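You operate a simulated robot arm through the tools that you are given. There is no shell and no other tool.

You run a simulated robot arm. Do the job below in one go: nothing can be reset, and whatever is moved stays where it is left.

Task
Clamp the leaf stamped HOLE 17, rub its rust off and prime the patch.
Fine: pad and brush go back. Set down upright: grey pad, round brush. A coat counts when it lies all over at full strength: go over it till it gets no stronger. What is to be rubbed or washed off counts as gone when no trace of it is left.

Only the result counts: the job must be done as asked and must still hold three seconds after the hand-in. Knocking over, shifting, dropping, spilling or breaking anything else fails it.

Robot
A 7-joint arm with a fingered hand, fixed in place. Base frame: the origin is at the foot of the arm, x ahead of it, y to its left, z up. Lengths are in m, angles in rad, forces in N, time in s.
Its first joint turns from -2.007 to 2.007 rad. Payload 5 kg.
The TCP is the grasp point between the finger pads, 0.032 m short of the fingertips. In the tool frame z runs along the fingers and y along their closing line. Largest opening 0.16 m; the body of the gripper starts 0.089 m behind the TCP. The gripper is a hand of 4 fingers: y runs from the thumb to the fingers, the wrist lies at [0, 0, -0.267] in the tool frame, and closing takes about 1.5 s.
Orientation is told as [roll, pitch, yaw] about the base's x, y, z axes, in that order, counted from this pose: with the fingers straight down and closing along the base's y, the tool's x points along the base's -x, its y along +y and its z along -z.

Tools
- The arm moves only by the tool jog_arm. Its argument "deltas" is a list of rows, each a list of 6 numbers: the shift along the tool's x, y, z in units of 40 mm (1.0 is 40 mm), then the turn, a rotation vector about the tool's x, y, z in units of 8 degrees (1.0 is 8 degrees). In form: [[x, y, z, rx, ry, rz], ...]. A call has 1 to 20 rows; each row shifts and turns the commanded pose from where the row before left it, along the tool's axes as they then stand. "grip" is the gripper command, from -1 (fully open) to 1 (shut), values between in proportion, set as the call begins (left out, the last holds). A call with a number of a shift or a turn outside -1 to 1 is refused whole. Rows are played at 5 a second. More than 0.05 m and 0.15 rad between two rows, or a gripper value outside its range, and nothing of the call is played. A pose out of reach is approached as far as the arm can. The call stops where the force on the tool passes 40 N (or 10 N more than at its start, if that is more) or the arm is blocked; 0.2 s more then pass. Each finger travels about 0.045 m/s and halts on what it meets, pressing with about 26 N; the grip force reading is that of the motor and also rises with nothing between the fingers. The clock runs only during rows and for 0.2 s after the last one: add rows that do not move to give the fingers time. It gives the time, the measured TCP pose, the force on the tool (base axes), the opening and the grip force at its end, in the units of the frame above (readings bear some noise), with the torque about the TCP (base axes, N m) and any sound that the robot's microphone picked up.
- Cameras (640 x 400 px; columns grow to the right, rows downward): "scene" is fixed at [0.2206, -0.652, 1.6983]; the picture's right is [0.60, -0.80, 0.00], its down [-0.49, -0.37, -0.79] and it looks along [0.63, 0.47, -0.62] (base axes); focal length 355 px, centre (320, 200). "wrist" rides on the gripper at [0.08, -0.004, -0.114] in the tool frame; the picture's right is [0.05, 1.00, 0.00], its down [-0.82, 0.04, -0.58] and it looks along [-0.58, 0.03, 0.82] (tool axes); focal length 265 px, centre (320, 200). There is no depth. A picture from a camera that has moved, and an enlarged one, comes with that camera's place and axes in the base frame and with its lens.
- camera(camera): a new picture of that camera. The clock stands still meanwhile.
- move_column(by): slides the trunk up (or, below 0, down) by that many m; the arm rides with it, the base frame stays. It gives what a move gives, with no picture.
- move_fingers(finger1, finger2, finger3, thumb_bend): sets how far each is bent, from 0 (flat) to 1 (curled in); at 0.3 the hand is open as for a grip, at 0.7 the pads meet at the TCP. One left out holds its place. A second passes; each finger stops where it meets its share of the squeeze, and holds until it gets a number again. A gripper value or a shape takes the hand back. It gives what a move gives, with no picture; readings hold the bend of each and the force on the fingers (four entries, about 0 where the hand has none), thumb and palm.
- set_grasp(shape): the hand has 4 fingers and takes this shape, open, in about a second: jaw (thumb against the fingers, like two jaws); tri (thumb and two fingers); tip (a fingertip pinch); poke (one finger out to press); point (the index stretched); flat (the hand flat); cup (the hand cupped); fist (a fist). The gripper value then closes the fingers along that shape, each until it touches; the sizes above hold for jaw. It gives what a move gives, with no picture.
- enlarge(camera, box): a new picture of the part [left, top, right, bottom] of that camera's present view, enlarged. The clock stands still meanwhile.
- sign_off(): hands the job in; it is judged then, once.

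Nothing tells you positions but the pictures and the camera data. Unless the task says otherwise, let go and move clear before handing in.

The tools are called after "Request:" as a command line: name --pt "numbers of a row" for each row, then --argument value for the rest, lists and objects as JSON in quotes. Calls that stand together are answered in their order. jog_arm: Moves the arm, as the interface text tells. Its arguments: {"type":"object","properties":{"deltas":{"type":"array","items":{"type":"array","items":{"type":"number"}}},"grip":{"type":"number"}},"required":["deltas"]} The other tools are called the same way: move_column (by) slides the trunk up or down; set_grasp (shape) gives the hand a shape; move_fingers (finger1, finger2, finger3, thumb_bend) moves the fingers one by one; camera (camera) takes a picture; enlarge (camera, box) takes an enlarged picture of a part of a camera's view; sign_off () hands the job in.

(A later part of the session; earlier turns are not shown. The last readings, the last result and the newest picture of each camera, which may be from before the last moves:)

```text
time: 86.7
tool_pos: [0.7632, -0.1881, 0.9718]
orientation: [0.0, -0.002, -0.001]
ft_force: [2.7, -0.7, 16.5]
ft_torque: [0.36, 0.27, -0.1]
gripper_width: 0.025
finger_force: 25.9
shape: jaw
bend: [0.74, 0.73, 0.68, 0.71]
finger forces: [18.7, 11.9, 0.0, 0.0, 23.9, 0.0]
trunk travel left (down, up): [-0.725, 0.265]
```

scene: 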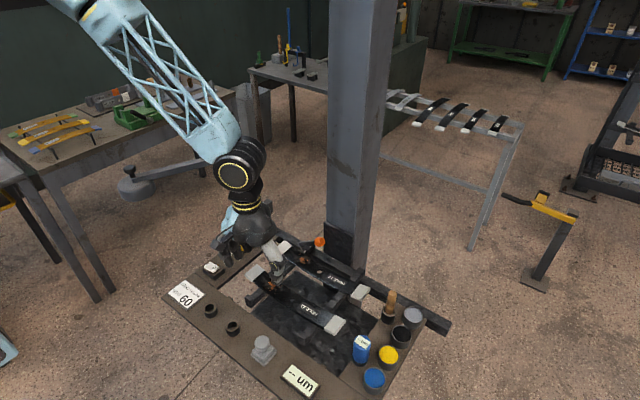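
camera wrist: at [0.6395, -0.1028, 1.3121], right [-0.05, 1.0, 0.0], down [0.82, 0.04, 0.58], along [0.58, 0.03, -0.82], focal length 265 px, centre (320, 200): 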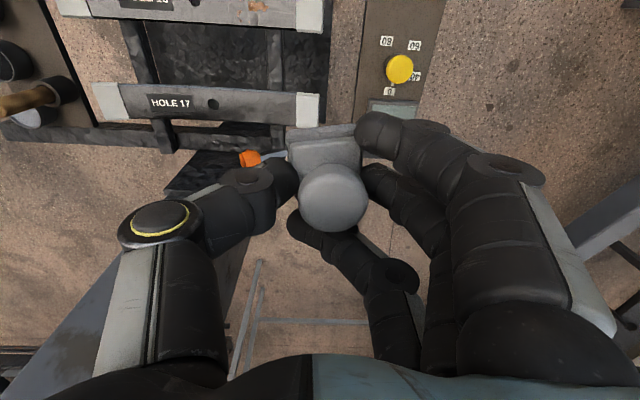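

Request:
jog_arm --pt "0.1 0 0 0 0 0" --pt "0 0.2 -0.01 0 0 0" --pt "0 0.2 -0.01 0 0 0" --pt "0 -0.2 0.01 0 0 0" --pt "0 -0.2 0.01 0 0 0" --pt "0 -0.2 0 0 0 0" --pt "0 -0.2 0 0 0 0" --pt "0 0.2 0 0 0 0" --pt "0 0.2 0 0 0 0" --pt "-0.2 0 0 0 0 0" --pt "0 0.2 -0.01 0 0 0" --pt "0 0.2 -0.01 0 0 0" --pt "0 -0.2 0.01 0 0 0" --pt "0 -0.2 0.01 0 0 0" --pt "0 -0.2 0 0 0 0" --pt "0 -0.2 0 0 0 0" --pt "0 0.2 0 0 0 0" --pt "0 0.2 0 0 0 0" --pt "0.1 0 0 0 0 0" --pt "0 0 0 0 0 0"

Request:
jog_arm --pt "0 0 -0.3 0 0 0" --pt "0 0 -0.7 0 0 0" --pt "0 0 -1 0 0 0" --pt "0.25 0.5 -0.9 0 0 0" --pt "0.25 0.5 -0.9 0 0 0" --pt "0.25 0.5 -0.9 0 0 0" --pt "0.25 0.5 -0.9 0 0 0" --pt "0 0 0 0 0 0"

Request:
enlarge --camera "wrist" --box '[190, 60, 350, 160]'

Request:
enlarge --camera "scene" --box '[270, 220, 390, 310]'

```text
time: 90.8
tool_pos: [0.7629, -0.1871, 0.9713]
orientation: [0.002, -0.002, 0.001]
ft_force: [6.1, -5.9, 18.1]
ft_torque: [0.13, 0.11, -0.01]
gripper_width: 0.026
finger_force: 26.4
shape: jaw
bend: [0.74, 0.73, 0.68, 0.71]
finger forces: [15.3, 11.5, 0.1, 0.0, 27.9, 0.0]
trunk travel left (down, up): [-0.725, 0.265]
```

```text
time: 92.7
tool_pos: [0.723, -0.1077, 1.195]
orientation: [0.0, 0.0, -0.001]
ft_force: [-0.1, -0.4, -0.1]
ft_torque: [0.0, 0.02, -0.03]
gripper_width: 0.0246
finger_force: 26.0
shape: jaw
bend: [0.73, 0.72, 0.68, 0.71]
finger forces: [8.7, 11.4, 0.0, 0.1, 19.8, 0.0]
trunk travel left (down, up): [-0.725, 0.265]
```

```text
4.00 times, centred on (270, 110) of wrist
camera zoom: at [0.6438, -0.1112, 1.3082], right [-0.05, 1.0, 0.0], down [0.82, 0.04, 0.58], along [0.58, 0.03, -0.82], focal length 1062 px, centre (520, 560)
```

zoom: 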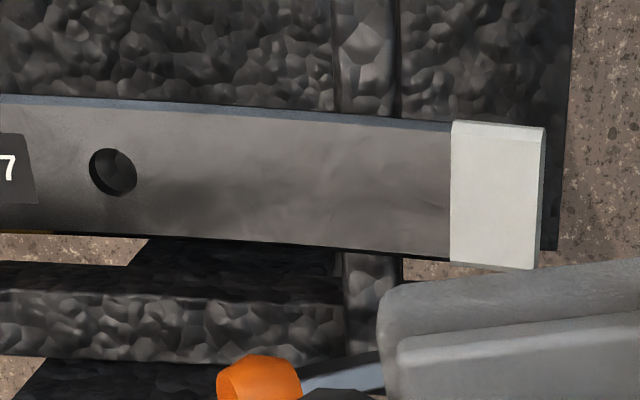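

```text
4.44 times, centred on (330, 265) of scene
camera zoom: at [0.2206, -0.652, 1.6983], right [0.6, -0.8, 0.0], down [-0.49, -0.37, -0.79], along [0.63, 0.47, -0.62], focal length 1576 px, centre (276, -89)
```

zoom: 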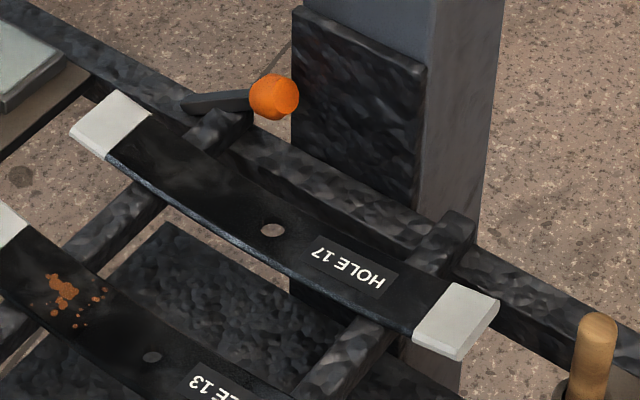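

The patch is bare and clean, and leaf and lever are unchanged. I'll carry the pad back above its home spot (0.494, −0.284).

Request:
jog_arm --pt "0.715 -0.55 0.4 0 0 0" --pt "0.715 -0.55 0.4 0 0 0" --pt "0.715 -0.55 0.4 0 0 0" --pt "0.715 -0.55 0.4 0 0 0" --pt "0.715 -0.55 0.5 0 0 0" --pt "0.715 -0.55 0.5 0 0 0" --pt "0.715 -0.55 0.5 0 0 0" --pt "0.715 -0.55 0.5 0 0 0" --pt "0 0 0.9 0 0 0" --pt "0 0 0.6 0 0 0" --pt "0 0 0 0 0 0"

Request:
camera --camera "wrist"

Request:
enlarge --camera "scene" --box '[220, 290, 300, 370]'

```text
time: 95.0
tool_pos: [0.4933, -0.2837, 0.991]
orientation: [0.0, 0.001, -0.001]
ft_force: [0.8, -1.0, -1.0]
ft_torque: [-0.02, -0.02, 0.01]
gripper_width: 0.024
finger_force: 25.7
shape: jaw
bend: [0.73, 0.72, 0.68, 0.71]
finger forces: [8.6, 11.4, 0.1, 0.0, 19.5, 0.0]
trunk travel left (down, up): [-0.725, 0.265]
```

```text
taken
camera wrist: at [0.4148, -0.2882, 1.1031], right [-0.05, 1.0, 0.0], down [0.82, 0.04, 0.58], along [0.58, 0.03, -0.82], focal length 265 px, centre (320, 200)
```

wrist: 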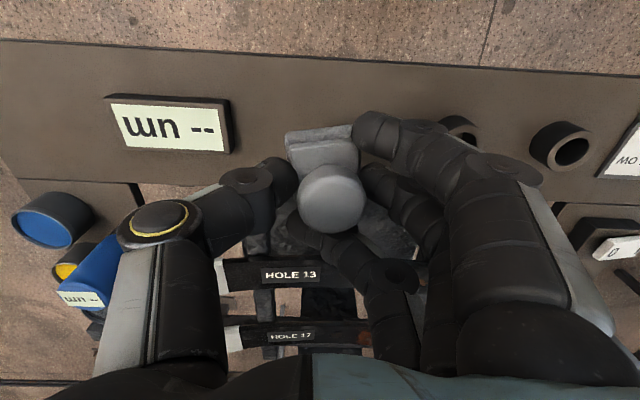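

```text
5.00 times, centred on (260, 330) of scene
camera zoom: at [0.2206, -0.652, 1.6983], right [0.6, -0.8, 0.0], down [-0.49, -0.37, -0.79], along [0.63, 0.47, -0.62], focal length 1773 px, centre (620, -450)
```

zoom: 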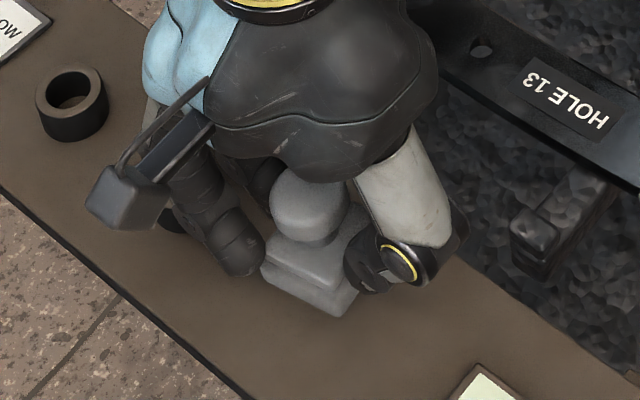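

The pad leans about 6° and has twisted about 8° in the grip. I'll counter-rotate the hand so it sets down flat and square, then look.

Request:
jog_arm --pt "0 0 0 0 0 0.9" --pt "0 0 0 -0.7 0 0" --pt "0 0 0 0 0 0"

Request:
camera --camera "wrist"

Request:
enlarge --camera "scene" --box '[220, 290, 300, 370]'

```text
time: 95.8
tool_pos: [0.495, -0.2825, 0.989]
orientation: [0.097, 0.0, -0.125]
ft_force: [0.7, 0.1, -0.5]
ft_torque: [-0.05, 0.02, -0.02]
gripper_width: 0.0242
finger_force: 26.3
shape: jaw
bend: [0.73, 0.72, 0.68, 0.71]
finger forces: [8.6, 11.4, 0.0, 0.0, 19.5, 0.0]
trunk travel left (down, up): [-0.725, 0.265]
```

```text
taken
camera wrist: at [0.4138, -0.2878, 1.1028], right [0.07, 0.99, 0.1], down [0.81, -0.12, 0.58], along [0.59, 0.04, -0.81], focal length 265 px, centre (320, 200)
```

wrist: 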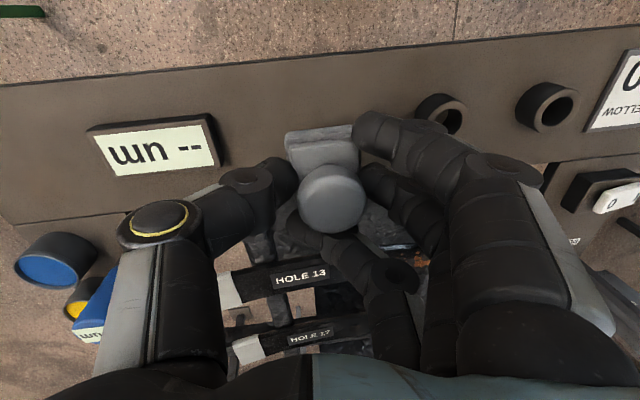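

```text
5.00 times, centred on (260, 330) of scene
camera zoom: at [0.2206, -0.652, 1.6983], right [0.6, -0.8, 0.0], down [-0.49, -0.37, -0.79], along [0.63, 0.47, -0.62], focal length 1773 px, centre (620, -450)
```

zoom: 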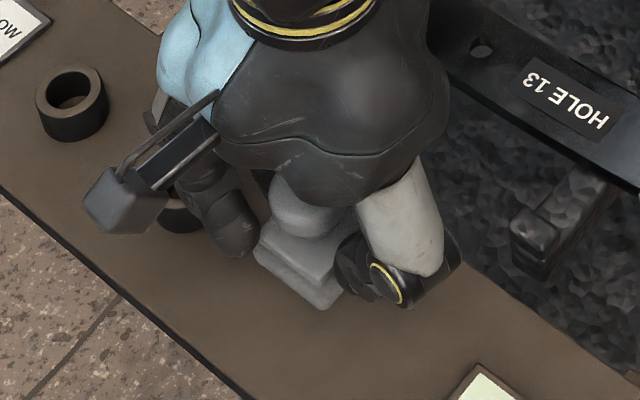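

Now it's square with the panel. I'll lower to just above the surface and compare with the original placement.

Request:
jog_arm --pt "0 -0.06 0.6 0 0 0" --pt "0 -0.045 0.4 0 0 0" --pt "0 0 0 0 0 0"

Request:
enlarge --camera "scene" --box '[220, 300, 300, 380]'

Request:
camera --camera "wrist"

```text
time: 96.7
tool_pos: [0.4946, -0.2852, 0.9501]
orientation: [0.099, -0.001, -0.126]
ft_force: [-0.2, 1.2, -0.4]
ft_torque: [-0.01, -0.03, -0.01]
gripper_width: 0.0241
finger_force: 26.0
shape: jaw
bend: [0.73, 0.72, 0.68, 0.71]
finger forces: [8.5, 11.4, 0.1, 0.1, 19.6, 0.1]
trunk travel left (down, up): [-0.725, 0.265]
```

```text
5.00 times, centred on (260, 340) of scene
camera zoom: at [0.2206, -0.652, 1.6983], right [0.6, -0.8, 0.0], down [-0.49, -0.37, -0.79], along [0.63, 0.47, -0.62], focal length 1773 px, centre (620, -500)
```

zoom: 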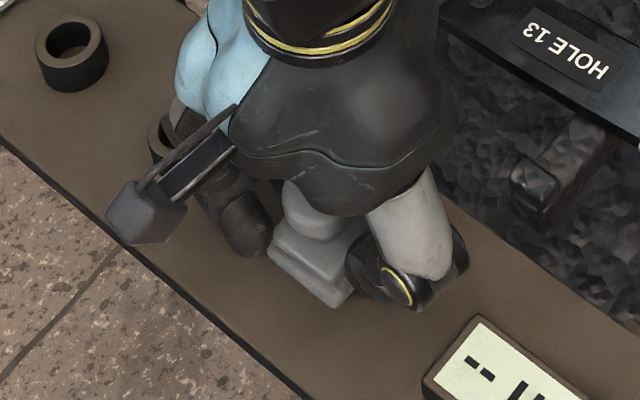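

```text
taken
camera wrist: at [0.4137, -0.2894, 1.0628], right [0.07, 0.99, 0.1], down [0.81, -0.12, 0.58], along [0.59, 0.04, -0.81], focal length 265 px, centre (320, 200)
```

wrist: 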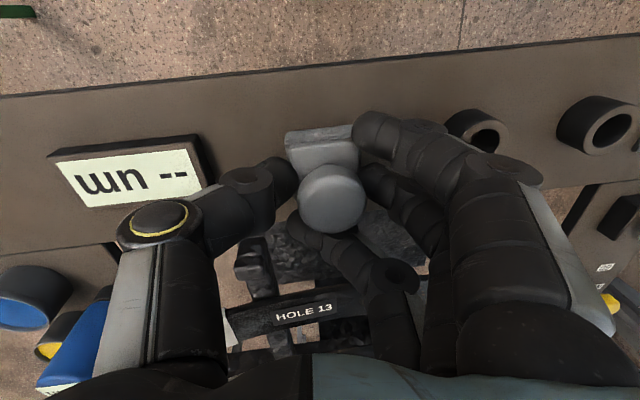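

The pad is about 7 mm too far toward +y, so I'll shift it and lower gently until it touches.

Request:
jog_arm --pt "0.03 -0.18 0 0 0 0" --pt "0 -0.02 0.12 0 0 0" --pt "0 0 0.06 0 0 0" --pt "0 0 0.05 0 0 0" --pt "0 0 0 0 0 0"

Request:
enlarge --camera "scene" --box '[220, 300, 300, 380]'

```text
time: 97.8
tool_pos: [0.4928, -0.2909, 0.9402]
orientation: [0.097, -0.002, -0.126]
ft_force: [2.9, -1.2, 13.1]
ft_torque: [0.03, 0.24, 0.03]
gripper_width: 0.0247
finger_force: 26.0
shape: jaw
bend: [0.74, 0.72, 0.68, 0.71]
finger forces: [16.6, 11.3, 0.0, 0.1, 25.5, 0.1]
trunk travel left (down, up): [-0.725, 0.265]
```

```text
5.00 times, centred on (260, 340) of scene
camera zoom: at [0.2206, -0.652, 1.6983], right [0.6, -0.8, 0.0], down [-0.49, -0.37, -0.79], along [0.63, 0.47, -0.62], focal length 1773 px, centre (620, -500)
```

zoom: 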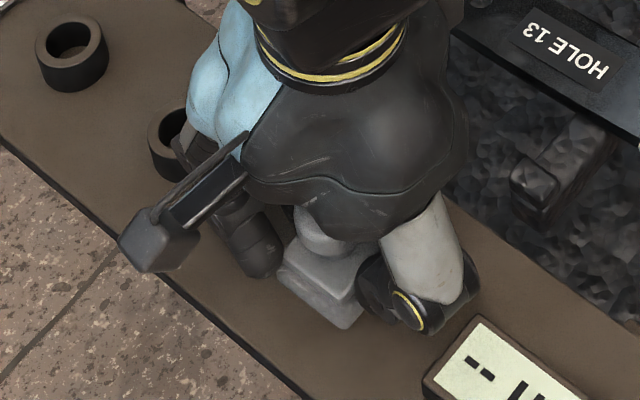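

The pad sits flat at its original spot, within about 2 mm. I'll relieve the pressure a little and open the fingers.

Request:
jog_arm --pt "0 0 -0.03 0 0 0" --pt "0 0 0 0 0 0"

Request:
jog_arm --pt "0 0 0 0 0 0" --pt "0 0 0 0 0 0" --pt "0 0 0 0 0 0" --pt "0 0 0 0 0 0" --pt "0 0 0 0 0 0" --grip 0.1

Request:
camera --camera "wrist"

Request:
enlarge --camera "scene" --box '[220, 300, 300, 380]'

```text
time: 98.5
tool_pos: [0.4926, -0.2907, 0.9401]
orientation: [0.096, 0.0, -0.125]
ft_force: [3.2, -3.0, 5.9]
ft_torque: [-0.12, 0.11, 0.05]
gripper_width: 0.0247
finger_force: 26.2
shape: jaw
bend: [0.74, 0.72, 0.68, 0.71]
finger forces: [11.5, 11.3, 0.0, 0.0, 24.2, 0.0]
trunk travel left (down, up): [-0.725, 0.265]
```

```text
time: 99.7
tool_pos: [0.4924, -0.2908, 0.9414]
orientation: [0.098, 0.001, -0.124]
ft_force: [-0.4, 0.1, -0.5]
ft_torque: [0.02, 0.0, -0.01]
gripper_width: 0.0711
finger_force: 0.1
shape: jaw
bend: [0.73, 0.73, 0.73, 0.7]
finger forces: [0.1, 0.1, 0.1, 0.0, 0.0, 0.0]
trunk travel left (down, up): [-0.725, 0.265]
```

```text
taken
camera wrist: at [0.4118, -0.2962, 1.054], right [0.07, 0.99, 0.1], down [0.81, -0.12, 0.58], along [0.59, 0.04, -0.81], focal length 265 px, centre (320, 200)
```

wrist: 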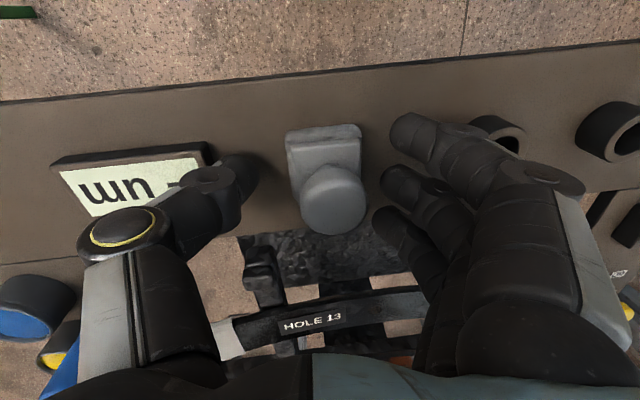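

```text
5.00 times, centred on (260, 340) of scene
camera zoom: at [0.2206, -0.652, 1.6983], right [0.6, -0.8, 0.0], down [-0.49, -0.37, -0.79], along [0.63, 0.47, -0.62], focal length 1773 px, centre (620, -500)
```

zoom: 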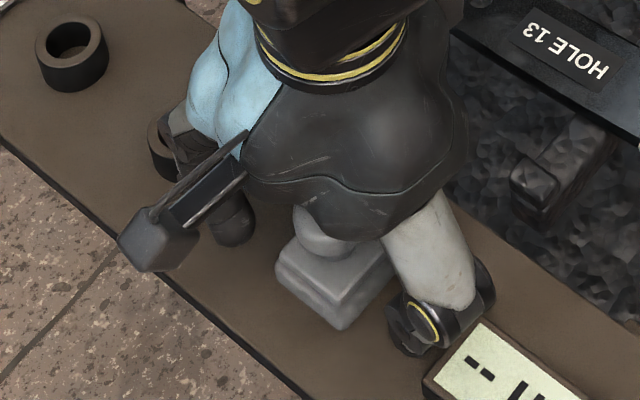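

The pad stands upright at its home spot. I'll go straight up and undo the hand rotation.

Request:
jog_arm --pt "0 0.05 -0.5 0 0 0" --pt "0 0.1 -0.95 0 0 0" --pt "0 0.1 -0.95 0 0 0" --pt "0 0.1 -0.95 0 0 0" --pt "0 0 0 0.7 0 0" --pt "0 0 0 0 0 -0.9" --pt "0 0 0 0 0 0"

Request:
camera --camera "wrist"

Request:
enlarge --camera "scene" --box '[220, 300, 300, 380]'

```text
time: 101.2
tool_pos: [0.4922, -0.2908, 1.0759]
orientation: [0.002, 0.001, 0.0]
ft_force: [0.2, -0.4, 0.1]
ft_torque: [0.0, -0.04, 0.02]
gripper_width: 0.0715
finger_force: 0.0
shape: jaw
bend: [0.73, 0.73, 0.73, 0.7]
finger forces: [0.0, 0.0, 0.0, 0.0, 0.0, 0.0]
trunk travel left (down, up): [-0.725, 0.265]
```

```text
taken
camera wrist: at [0.4131, -0.294, 1.1902], right [-0.05, 1.0, 0.0], down [0.82, 0.04, 0.58], along [0.58, 0.03, -0.82], focal length 265 px, centre (320, 200)
```

wrist: 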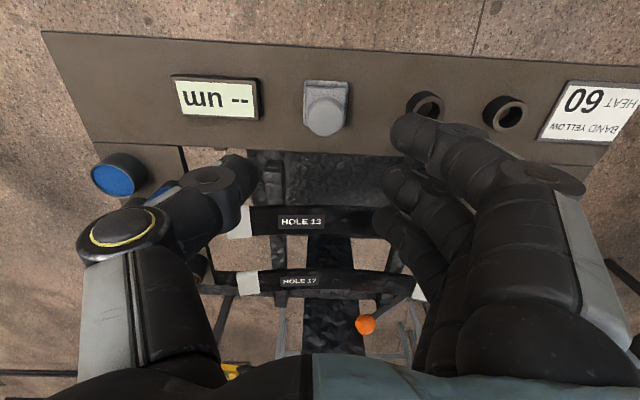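

```text
5.00 times, centred on (260, 340) of scene
camera zoom: at [0.2206, -0.652, 1.6983], right [0.6, -0.8, 0.0], down [-0.49, -0.37, -0.79], along [0.63, 0.47, -0.62], focal length 1773 px, centre (620, -500)
```

zoom: 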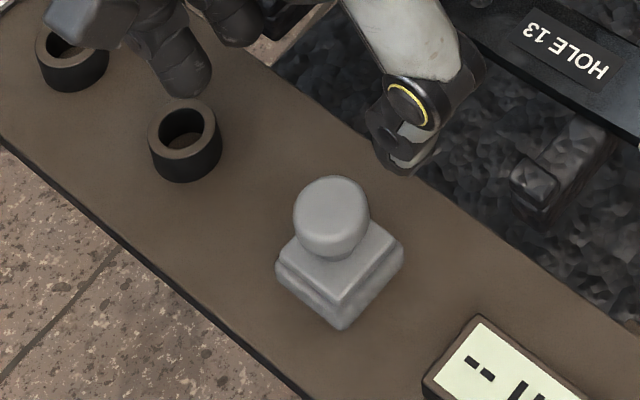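

The pad is exactly back. Now the brush: I'll move above it at about (0.757, −0.472).

Request:
jog_arm --pt "-0.83 -0.566 0 0 0 0" --pt "-0.83 -0.566 0 0 0 0" --pt "-0.83 -0.566 0 0 0 0" --pt "-0.83 -0.566 0 0 0 0" --pt "-0.83 -0.566 0 0 0 0" --pt "-0.83 -0.566 0 0 0 0" --pt "-0.83 -0.566 0 0 0 0" --pt "-0.8 -0.566 0 0 0 0" --pt "0 0 0 0 0 0" --grip 0.25

Request:
camera --camera "wrist"

Request:
enlarge --camera "scene" --box '[330, 250, 450, 350]'

```text
time: 103.2
tool_pos: [0.7571, -0.47, 1.0758]
orientation: [0.0, -0.002, -0.001]
ft_force: [-1.2, -0.1, 0.1]
ft_torque: [0.01, -0.04, 0.02]
gripper_width: 0.0605
finger_force: 0.0
shape: jaw
bend: [0.73, 0.73, 0.73, 0.7]
finger forces: [0.1, 0.0, 0.0, 0.0, 0.0, 0.1]
trunk travel left (down, up): [-0.725, 0.265]
```

```text
taken
camera wrist: at [0.678, -0.4734, 1.1899], right [-0.05, 1.0, 0.0], down [0.82, 0.04, 0.58], along [0.58, 0.03, -0.82], focal length 265 px, centre (320, 200)
```

wrist: 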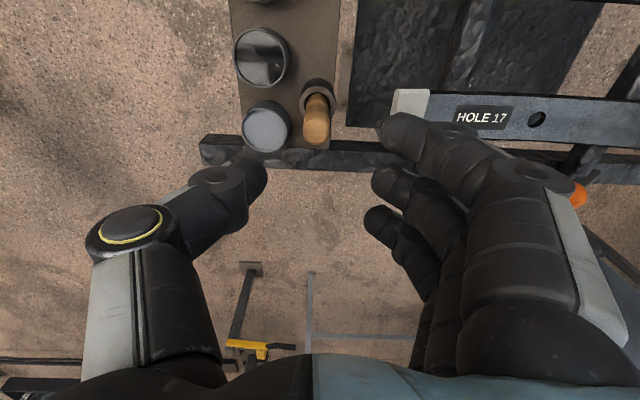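

```text
4.00 times, centred on (390, 300) of scene
camera zoom: at [0.2206, -0.652, 1.6983], right [0.6, -0.8, 0.0], down [-0.49, -0.37, -0.79], along [0.63, 0.47, -0.62], focal length 1418 px, centre (40, -200)
```

zoom: 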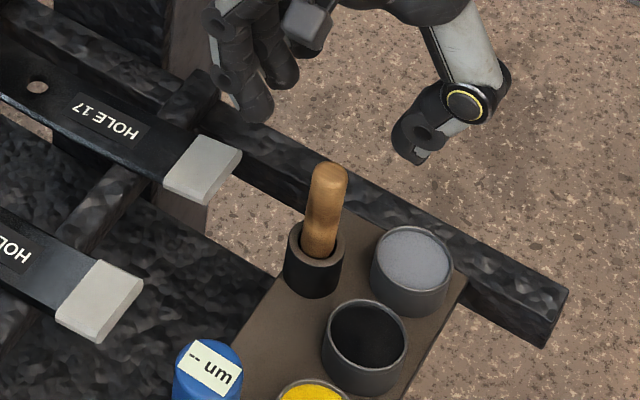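

Request:
enlarge --camera "wrist" --box '[220, 60, 380, 160]'

```text
4.00 times, centred on (300, 110) of wrist
camera zoom: at [0.678, -0.4734, 1.1899], right [-0.05, 1.0, 0.0], down [0.82, 0.04, 0.58], along [0.58, 0.03, -0.82], focal length 1062 px, centre (400, 560)
```

zoom: 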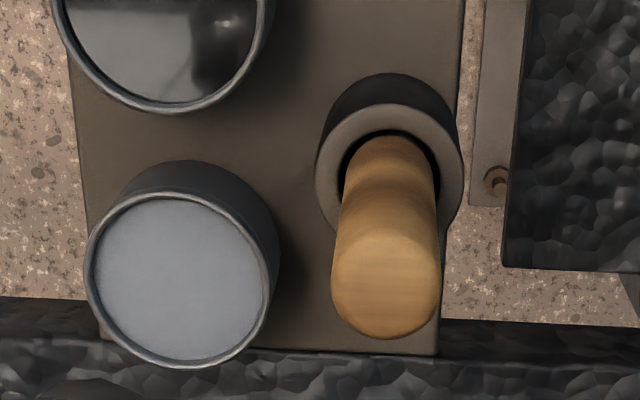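

The brush handle axis is at about (0.753, −0.472) and the grey can centre at about (0.7845, −0.5286). I'll descend around the handle.

Request:
jog_arm --pt "0.1 -0.05 0 0 0 0" --pt "0 0 0.7 0 0 0" --pt "0 0 0.7 0 0 0" --pt "0 0 0.5 0 0 0" --pt "0 0 0 0 0 0"

Request:
camera --camera "wrist"

Request:
enlarge --camera "scene" --box '[330, 250, 450, 350]'

```text
time: 104.5
tool_pos: [0.7515, -0.4728, 0.9987]
orientation: [-0.001, 0.0, -0.001]
ft_force: [0.2, -0.1, 0.4]
ft_torque: [-0.01, 0.02, 0.0]
gripper_width: 0.0604
finger_force: 0.0
shape: jaw
bend: [0.73, 0.73, 0.73, 0.7]
finger forces: [0.0, 0.0, 0.0, 0.0, 0.0, 0.0]
trunk travel left (down, up): [-0.725, 0.265]
```

```text
taken
camera wrist: at [0.673, -0.4764, 1.1134], right [-0.05, 1.0, 0.0], down [0.82, 0.04, 0.58], along [0.58, 0.03, -0.82], focal length 265 px, centre (320, 200)
```

wrist: 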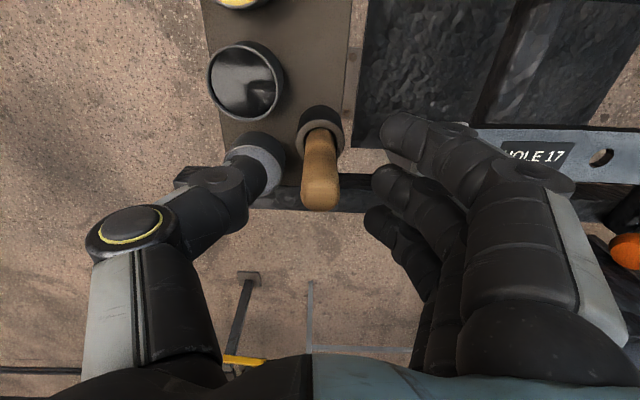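

```text
4.00 times, centred on (390, 300) of scene
camera zoom: at [0.2206, -0.652, 1.6983], right [0.6, -0.8, 0.0], down [-0.49, -0.37, -0.79], along [0.63, 0.47, -0.62], focal length 1418 px, centre (40, -200)
```

zoom: 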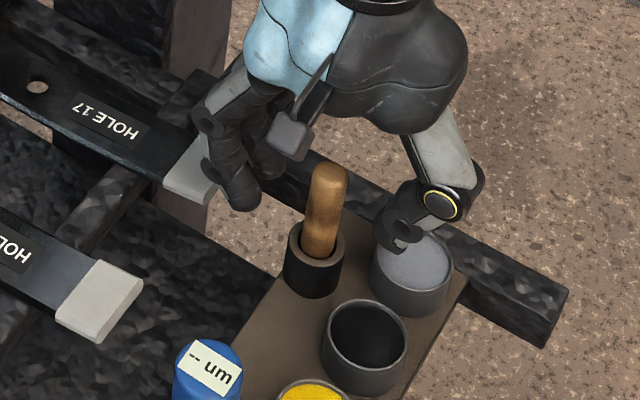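

Request:
jog_arm --pt "0 0 0 0 0 0" --pt "0 0 0 0 0 0" --pt "0 0 0.3 0 0 0" --pt "0 0 0.3 0 0 0" --pt "0 0 0.2 0 0 0" --pt "0 0 0 0 0 0" --grip 0.4

Request:
camera --camera "wrist"

Request:
enlarge --camera "scene" --box '[330, 250, 450, 350]'

```text
time: 105.8
tool_pos: [0.7537, -0.473, 0.9679]
orientation: [0.0, 0.0, 0.0]
ft_force: [0.4, 0.1, 0.4]
ft_torque: [-0.02, -0.02, -0.02]
gripper_width: 0.0484
finger_force: 0.0
shape: jaw
bend: [0.73, 0.73, 0.73, 0.7]
finger forces: [0.1, 0.0, 0.0, 0.0, 0.0, 0.0]
trunk travel left (down, up): [-0.725, 0.265]
```

```text
taken
camera wrist: at [0.6732, -0.4769, 1.0816], right [-0.05, 1.0, 0.0], down [0.82, 0.04, 0.58], along [0.58, 0.03, -0.82], focal length 265 px, centre (320, 200)
```

wrist: 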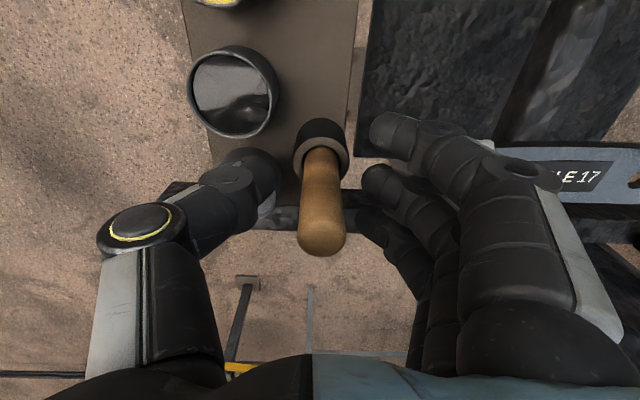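

```text
4.00 times, centred on (390, 300) of scene
camera zoom: at [0.2206, -0.652, 1.6983], right [0.6, -0.8, 0.0], down [-0.49, -0.37, -0.79], along [0.63, 0.47, -0.62], focal length 1418 px, centre (40, -200)
```

zoom: 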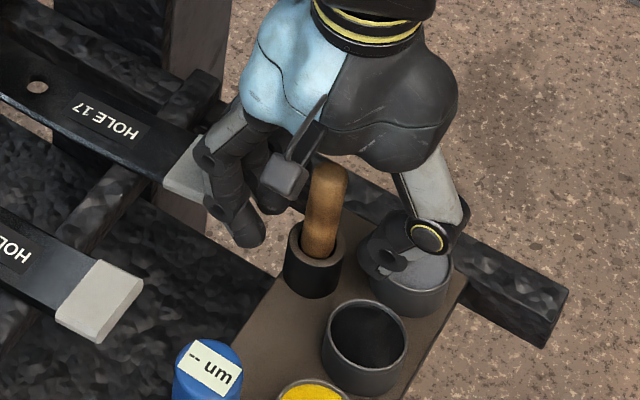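

Centred on the handle. Closing.

Request:
jog_arm --pt "0 0 0 0 0 0" --pt "0 0 0 0 0 0" --pt "0 0 0 0 0 0" --pt "0 0 0 0 0 0" --pt "0 0 0 0 0 0" --grip 1

Request:
camera --camera "wrist"

Request:
enlarge --camera "scene" --box '[330, 250, 450, 350]'

```text
time: 107.0
tool_pos: [0.7522, -0.4744, 0.9674]
orientation: [0.0, -0.001, 0.001]
ft_force: [2.4, -5.5, 0.1]
ft_torque: [-0.1, 0.0, 0.04]
gripper_width: 0.0026
finger_force: 26.5
shape: jaw
bend: [0.68, 0.71, 0.68, 0.71]
finger forces: [0.1, 13.0, 0.0, 0.0, 17.9, 0.0]
trunk travel left (down, up): [-0.725, 0.265]
```

```text
taken
camera wrist: at [0.6729, -0.478, 1.0817], right [-0.05, 1.0, 0.0], down [0.82, 0.04, 0.58], along [0.58, 0.03, -0.82], focal length 265 px, centre (320, 200)
```

wrist: 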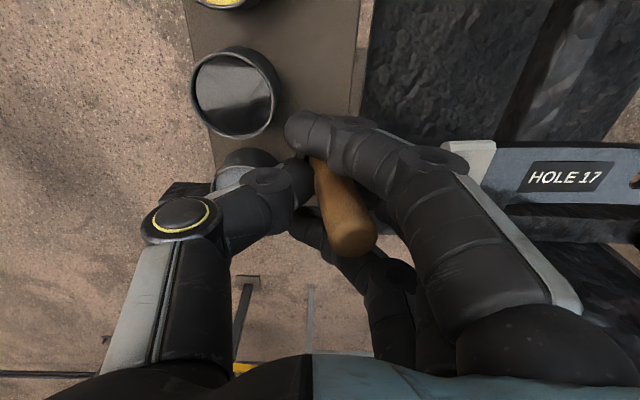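

```text
4.00 times, centred on (390, 300) of scene
camera zoom: at [0.2206, -0.652, 1.6983], right [0.6, -0.8, 0.0], down [-0.49, -0.37, -0.79], along [0.63, 0.47, -0.62], focal length 1418 px, centre (40, -200)
```

zoom: 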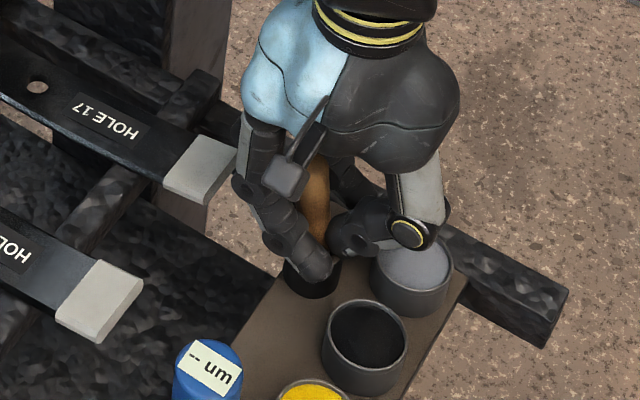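

Only finger 2 and the thumb touch the slim handle, and it has tilted. I'll release, lift clear, and try the three-finger (tri) shape for a firmer hold.

Request:
jog_arm --pt "0 0 0 0 0 0" --pt "0 0 0 0 0 0" --pt "0 0 0 0 0 0" --pt "0 0 0 0 0 0" --pt "0 0 -0.5 0 0 0" --pt "0 0 -0.8 0 0 0" --pt "0 0 -0.9 0 0 0" --pt "0 0 -0.5 0 0 0" --pt "0 0 0 0 0 0" --grip 0.3

Request:
set_grasp --shape "tri"

Request:
camera --camera "wrist"

Request:
enlarge --camera "scene" --box '[330, 250, 450, 350]'

```text
time: 109.0
tool_pos: [0.7528, -0.4715, 1.0769]
orientation: [-0.001, -0.002, 0.001]
ft_force: [0.2, 1.2, -0.6]
ft_torque: [-0.02, -0.02, 0.0]
gripper_width: 0.0552
finger_force: 0.0
shape: jaw
bend: [0.73, 0.73, 0.73, 0.7]
finger forces: [0.0, 0.1, 0.0, 0.0, 0.1, 0.0]
trunk travel left (down, up): [-0.725, 0.265]
```

```text
time: 110.0
tool_pos: [0.7518, -0.4718, 1.0759]
orientation: [0.001, -0.001, 0.001]
ft_force: [-0.5, 0.4, -1.2]
ft_torque: [-0.03, 0.0, -0.03]
gripper_width: 0.16
finger_force: 0.1
shape: tri
bend: [0.3, 0.3, 0.01, 0.3]
finger forces: [0.0, 0.1, 0.0, 0.0, 0.0, 0.0]
trunk travel left (down, up): [-0.725, 0.265]
```

```text
taken
camera wrist: at [0.6726, -0.4765, 1.1904], right [-0.05, 1.0, 0.0], down [0.82, 0.04, 0.58], along [0.58, 0.03, -0.82], focal length 265 px, centre (320, 200)
```

wrist: 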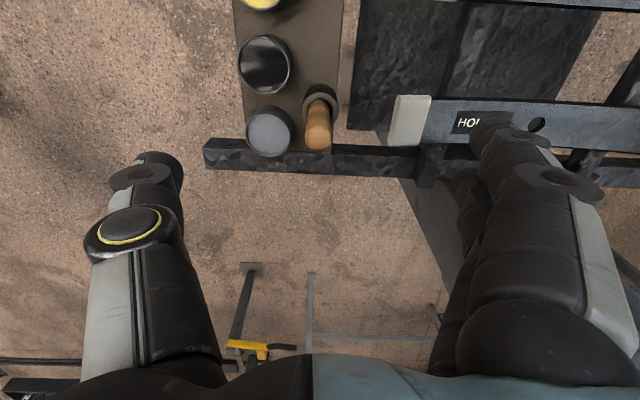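

```text
4.00 times, centred on (390, 300) of scene
camera zoom: at [0.2206, -0.652, 1.6983], right [0.6, -0.8, 0.0], down [-0.49, -0.37, -0.79], along [0.63, 0.47, -0.62], focal length 1418 px, centre (40, -200)
```

zoom: 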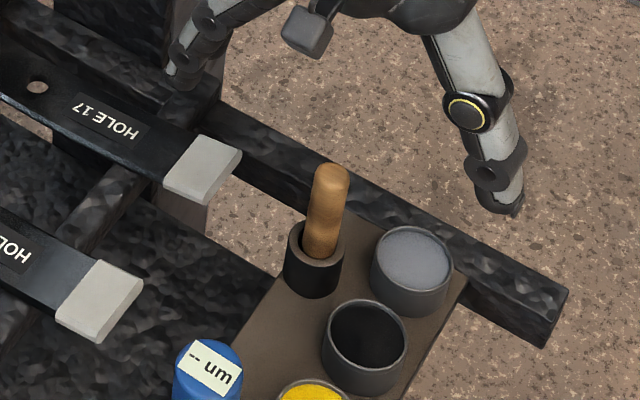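

The brush still stands upright. The thumb overpowers the single opposing finger, shifting the grip centre about 8 mm toward +y. I'll go back to the jaw shape and offset the hand 8 mm toward −y, so the handle ends up gripped where it stands.

Request:
set_grasp --shape "jaw"

Request:
jog_arm --pt "0 -0.2 0 0 0 0" --pt "0 0 0 0 0 0" --pt "0 0 0 0 0 0" --pt "0 0 0 0 0 0" --pt "0 0 0.8 0 0 0" --pt "0 0 0.8 0 0 0" --pt "0 0 0.5 0 0 0" --pt "0 0 0 0 0 0" --grip 0.35

Request:
camera --camera "wrist"

```text
time: 110.8
tool_pos: [0.752, -0.4705, 1.0761]
orientation: [0.001, -0.003, 0.0]
ft_force: [0.3, -0.7, -0.1]
ft_torque: [-0.01, 0.0, -0.05]
gripper_width: 0.16
finger_force: 0.1
shape: jaw
bend: [0.3, 0.3, 0.3, 0.3]
finger forces: [0.0, 0.1, 0.1, 0.0, 0.0, 0.1]
trunk travel left (down, up): [-0.725, 0.265]
```

```text
time: 112.7
tool_pos: [0.7524, -0.4801, 0.9914]
orientation: [0.001, -0.001, 0.0]
ft_force: [-0.3, 0.0, -0.4]
ft_torque: [0.0, 0.0, -0.03]
gripper_width: 0.0526
finger_force: 0.0
shape: jaw
bend: [0.73, 0.73, 0.73, 0.7]
finger forces: [0.0, 0.1, 0.1, 0.0, 0.0, 0.1]
trunk travel left (down, up): [-0.725, 0.265]
```

```text
taken
camera wrist: at [0.6736, -0.484, 1.1059], right [-0.05, 1.0, 0.0], down [0.81, 0.04, 0.58], along [0.58, 0.03, -0.82], focal length 265 px, centre (320, 200)
```

wrist: 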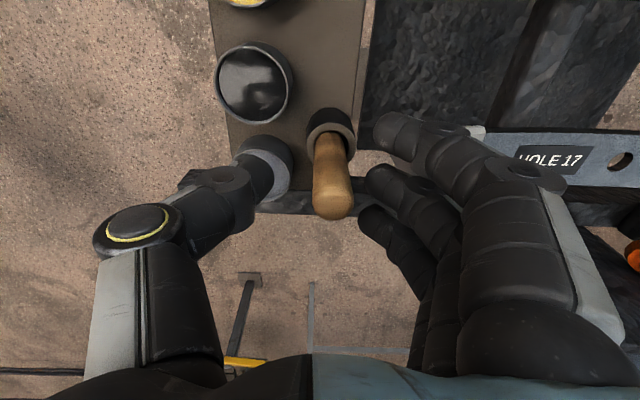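

Request:
jog_arm --pt "0 0 0.3 0 0 0" --pt "0 0 0.3 0 0 0" --pt "0 0 0 0 0 0"

Request:
jog_arm --pt "0 0 0 0 0 0" --pt "0 0 0 0 0 0" --pt "0 0 0 0 0 0" --pt "0 0 0 0 0 0" --pt "0 0 0 0 0 0" --grip 1

Request:
camera --camera "wrist"

Request:
enlarge --camera "scene" --box '[330, 250, 450, 350]'

```text
time: 113.5
tool_pos: [0.7516, -0.4803, 0.9678]
orientation: [0.001, 0.001, -0.001]
ft_force: [0.0, 0.2, -0.3]
ft_torque: [0.01, -0.05, -0.01]
gripper_width: 0.0526
finger_force: 0.0
shape: jaw
bend: [0.73, 0.73, 0.73, 0.7]
finger forces: [0.0, 0.0, 0.0, 0.0, 0.0, 0.0]
trunk travel left (down, up): [-0.725, 0.265]
```

```text
time: 114.7
tool_pos: [0.7523, -0.4814, 0.9679]
orientation: [0.0, 0.001, 0.001]
ft_force: [-0.5, -0.7, -0.3]
ft_torque: [0.07, -0.03, 0.01]
gripper_width: 0.0
finger_force: 25.9
shape: jaw
bend: [0.68, 0.72, 0.68, 0.72]
finger forces: [0.0, 13.9, 0.0, 0.0, 14.3, 0.1]
trunk travel left (down, up): [-0.725, 0.265]
```

```text
taken
camera wrist: at [0.6727, -0.4852, 1.0817], right [-0.05, 1.0, 0.0], down [0.82, 0.04, 0.58], along [0.58, 0.03, -0.82], focal length 265 px, centre (320, 200)
```

wrist: 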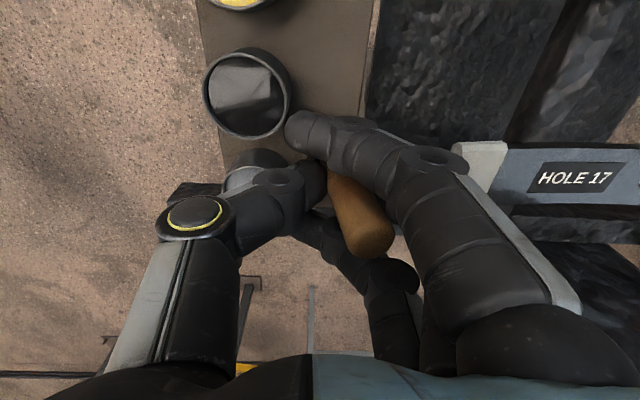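

```text
4.00 times, centred on (390, 300) of scene
camera zoom: at [0.2206, -0.652, 1.6983], right [0.6, -0.8, 0.0], down [-0.49, -0.37, -0.79], along [0.63, 0.47, -0.62], focal length 1418 px, centre (40, -200)
```

zoom: 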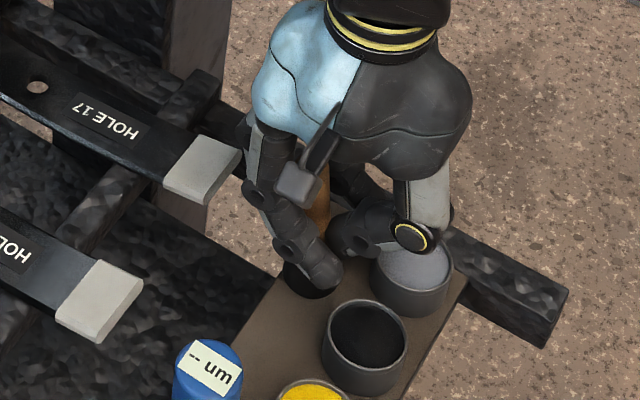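

Grip is now balanced (14 N each), with a residual tilt of about 10°. I'll roll the hand to stand the brush vertical, then lift it straight out.

Request:
jog_arm --pt "0 0 0 -0.3 0 0" --pt "0 0 0 -0.3 0 0" --pt "0 0 0 -0.3 0 0" --pt "0 0 0 -0.3 0 0" --pt "0 0 0 0 0 0"

Request:
camera --camera "wrist"

Request:
enlarge --camera "scene" --box '[330, 250, 450, 350]'

```text
time: 115.8
tool_pos: [0.7528, -0.4821, 0.9678]
orientation: [0.166, 0.0, 0.001]
ft_force: [-0.3, -18.1, 0.7]
ft_torque: [-0.54, 0.05, 0.06]
gripper_width: 0.0
finger_force: 26.0
shape: jaw
bend: [0.68, 0.71, 0.68, 0.72]
finger forces: [0.0, 11.1, 0.1, 0.0, 28.4, 0.0]
trunk travel left (down, up): [-0.725, 0.265]
```

```text
taken
camera wrist: at [0.6731, -0.5052, 1.079], right [-0.05, 0.98, 0.17], down [0.82, -0.06, 0.58], along [0.58, 0.17, -0.8], focal length 265 px, centre (320, 200)
```

wrist: 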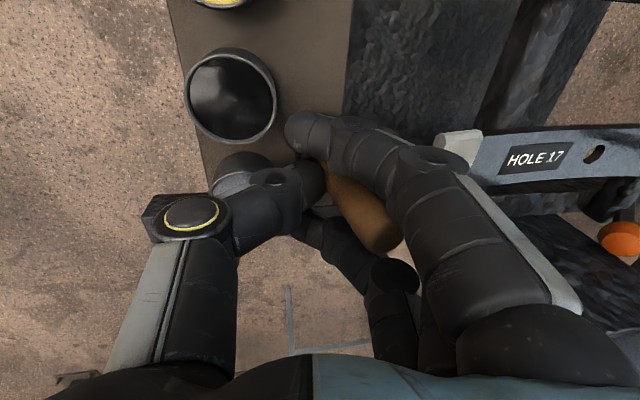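

```text
4.00 times, centred on (390, 300) of scene
camera zoom: at [0.2206, -0.652, 1.6983], right [0.6, -0.8, 0.0], down [-0.49, -0.37, -0.79], along [0.63, 0.47, -0.62], focal length 1418 px, centre (40, -200)
```

zoom: 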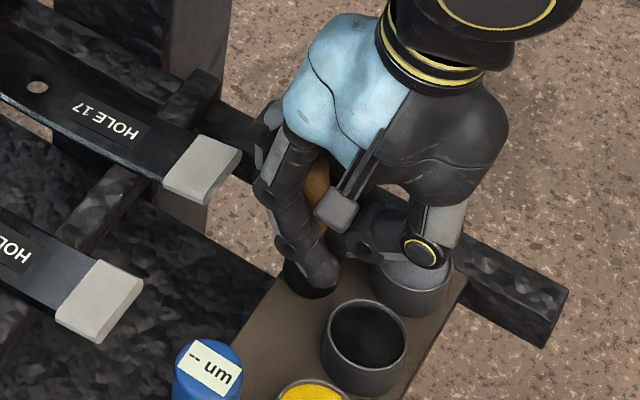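

The holder resisted that, so the brush was already standing straight. I'll undo the roll and lift straight up.

Request:
jog_arm --pt "0 0 0 0.3 0 0" --pt "0 0 0 0.3 0 0" --pt "0 0 0 0.3 0 0" --pt "0 0 0 0.3 0 0" --pt "0 0 0 0 0 0"

Request:
camera --camera "wrist"

```text
time: 117.0
tool_pos: [0.7524, -0.4795, 0.9676]
orientation: [0.0, -0.003, 0.0]
ft_force: [-0.1, -4.4, 4.3]
ft_torque: [0.11, 0.03, 0.02]
gripper_width: 0.0
finger_force: 26.3
shape: jaw
bend: [0.68, 0.72, 0.68, 0.72]
finger forces: [0.1, 12.6, 0.1, 0.1, 17.8, 0.0]
trunk travel left (down, up): [-0.725, 0.265]
```

```text
taken
camera wrist: at [0.6733, -0.4844, 1.0817], right [-0.05, 1.0, 0.0], down [0.81, 0.04, 0.58], along [0.58, 0.03, -0.82], focal length 265 px, centre (320, 200)
```

wrist: 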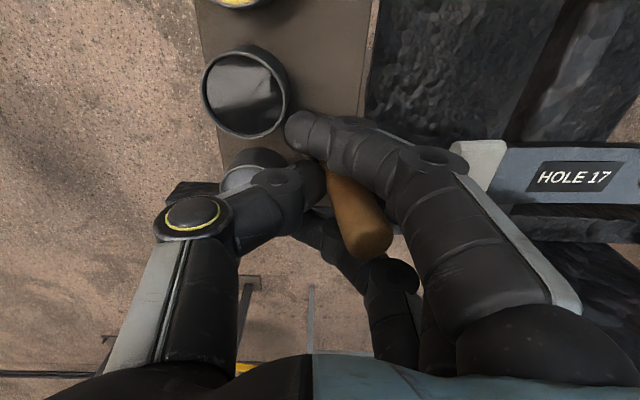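

Request:
jog_arm --pt "0 0 -0.2 0 0 0" --pt "0 0 -0.25 0 0 0" --pt "0 0 -0.25 0 0 0" --pt "0 0 -0.25 0 0 0" --pt "0 0 -0.25 0 0 0" --pt "0 0 0 0 0 0"

Request:
enlarge --camera "scene" --box '[340, 240, 440, 340]'

Request:
camera --camera "wrist"

```text
time: 118.5
tool_pos: [0.7528, -0.4803, 1.0171]
orientation: [-0.002, 0.0, 0.0]
ft_force: [-0.4, -0.8, -0.4]
ft_torque: [0.03, -0.02, -0.02]
gripper_width: 0.0
finger_force: 25.9
shape: jaw
bend: [0.68, 0.71, 0.68, 0.73]
finger forces: [0.0, 14.3, 0.0, 0.0, 13.8, 0.0]
trunk travel left (down, up): [-0.725, 0.265]
```

```text
4.00 times, centred on (390, 290) of scene
camera zoom: at [0.2206, -0.652, 1.6983], right [0.6, -0.8, 0.0], down [-0.49, -0.37, -0.79], along [0.63, 0.47, -0.62], focal length 1418 px, centre (40, -160)
```

zoom: 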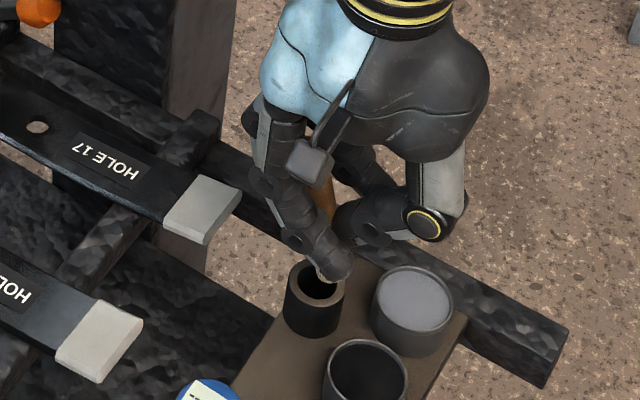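

```text
taken
camera wrist: at [0.6731, -0.4851, 1.1295], right [-0.05, 1.0, 0.0], down [0.82, 0.04, 0.58], along [0.58, 0.03, -0.82], focal length 265 px, centre (320, 200)
```

wrist: 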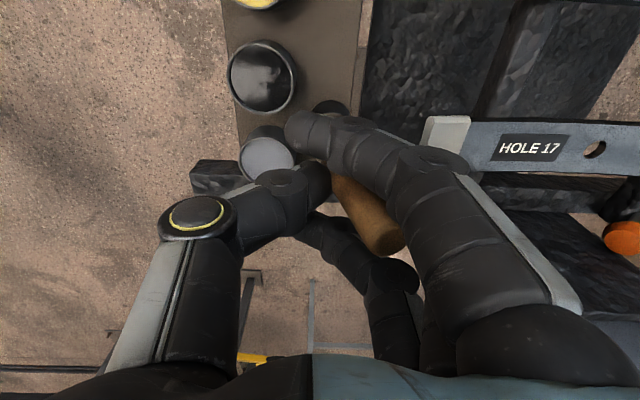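

The brush is out, leaning about 14° in the grip. I'll raise it further and roll the hand to bring it vertical, then check in the scene view.

Request:
jog_arm --pt "0 0 -0.6 0 0 0" --pt "0 0 -0.6 0 0 0" --pt "0 0 0 -0.85 0 0" --pt "0 0 0 -0.85 0 0" --pt "0 0 0 0 0 0"

Request:
enlarge --camera "scene" --box '[330, 220, 450, 320]'

Request:
camera --camera "wrist"

```text
time: 119.7
tool_pos: [0.7524, -0.4809, 1.0634]
orientation: [0.238, -0.001, 0.001]
ft_force: [0.6, -0.1, 0.2]
ft_torque: [-0.01, 0.01, -0.02]
gripper_width: 0.0001
finger_force: 26.6
shape: jaw
bend: [0.68, 0.71, 0.68, 0.73]
finger forces: [0.0, 14.1, 0.0, 0.0, 13.9, 0.0]
trunk travel left (down, up): [-0.725, 0.265]
```

```text
4.00 times, centred on (390, 270) of scene
camera zoom: at [0.2206, -0.652, 1.6983], right [0.6, -0.8, 0.0], down [-0.49, -0.37, -0.79], along [0.63, 0.47, -0.62], focal length 1418 px, centre (40, -80)
```

zoom: 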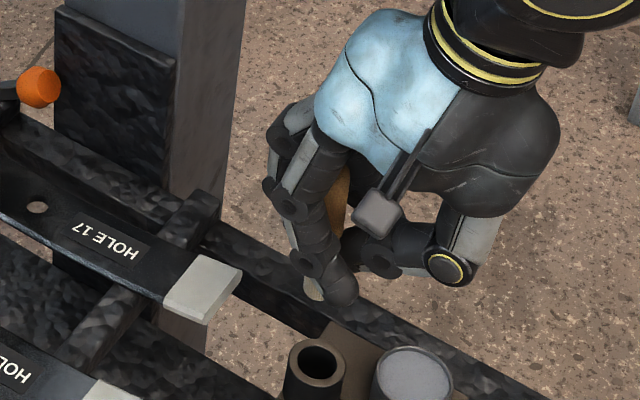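

```text
taken
camera wrist: at [0.673, -0.5115, 1.1736], right [-0.05, 0.97, 0.24], down [0.82, -0.09, 0.57], along [0.58, 0.22, -0.79], focal length 265 px, centre (320, 200)
```

wrist: 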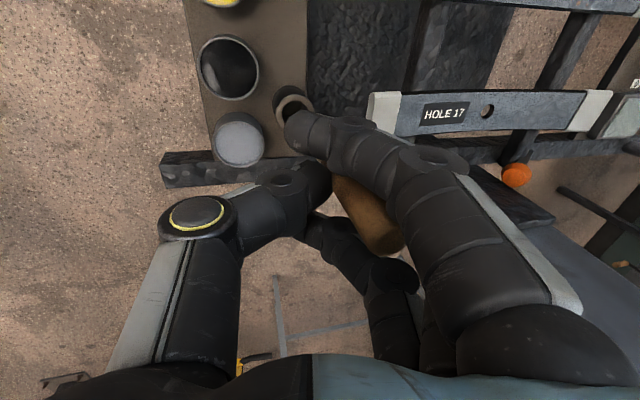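

The brush hangs vertical in this pose, with its tip about 82 mm below the TCP. For dipping at far reach I'll undo the roll (a slight lean is fine in the can) and move over the grey can.

Request:
jog_arm --pt "0 0 0 0.85 0 0" --pt "0 0 0 0.85 0 0" --pt "-0.4 -0.55 0 0 0 0" --pt "-0.4 -0.55 0 0 0 0" --pt "0 0 0 0 0 0"

Request:
enlarge --camera "scene" --box '[350, 230, 470, 330]'

Request:
camera --camera "wrist"

```text
time: 120.8
tool_pos: [0.7835, -0.5242, 1.0635]
orientation: [0.0, 0.0, 0.001]
ft_force: [0.3, -0.2, 0.9]
ft_torque: [0.01, 0.02, -0.02]
gripper_width: 0.0
finger_force: 26.2
shape: jaw
bend: [0.68, 0.71, 0.68, 0.73]
finger forces: [0.0, 14.2, 0.0, 0.0, 13.9, 0.0]
trunk travel left (down, up): [-0.725, 0.265]
```

```text
4.00 times, centred on (410, 280) of scene
camera zoom: at [0.2206, -0.652, 1.6983], right [0.6, -0.8, 0.0], down [-0.49, -0.37, -0.79], along [0.63, 0.47, -0.62], focal length 1418 px, centre (-40, -120)
```

zoom: 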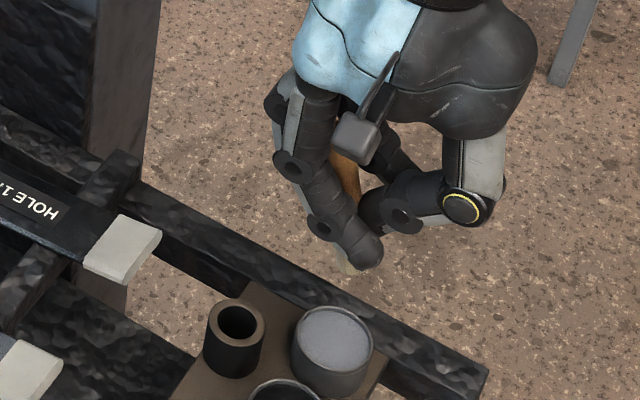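

```text
taken
camera wrist: at [0.7056, -0.5288, 1.1776], right [-0.05, 1.0, 0.0], down [0.82, 0.04, 0.58], along [0.58, 0.03, -0.82], focal length 265 px, centre (320, 200)
```

wrist: 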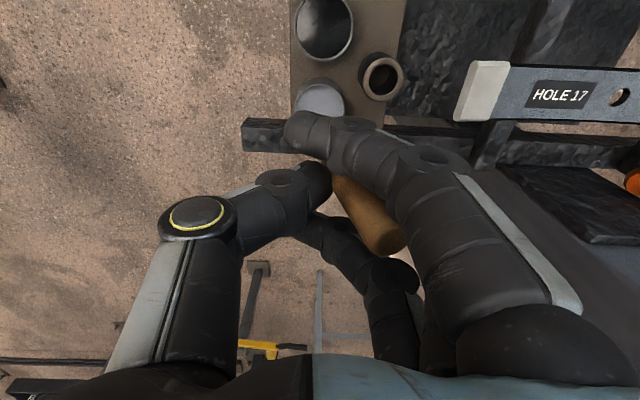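

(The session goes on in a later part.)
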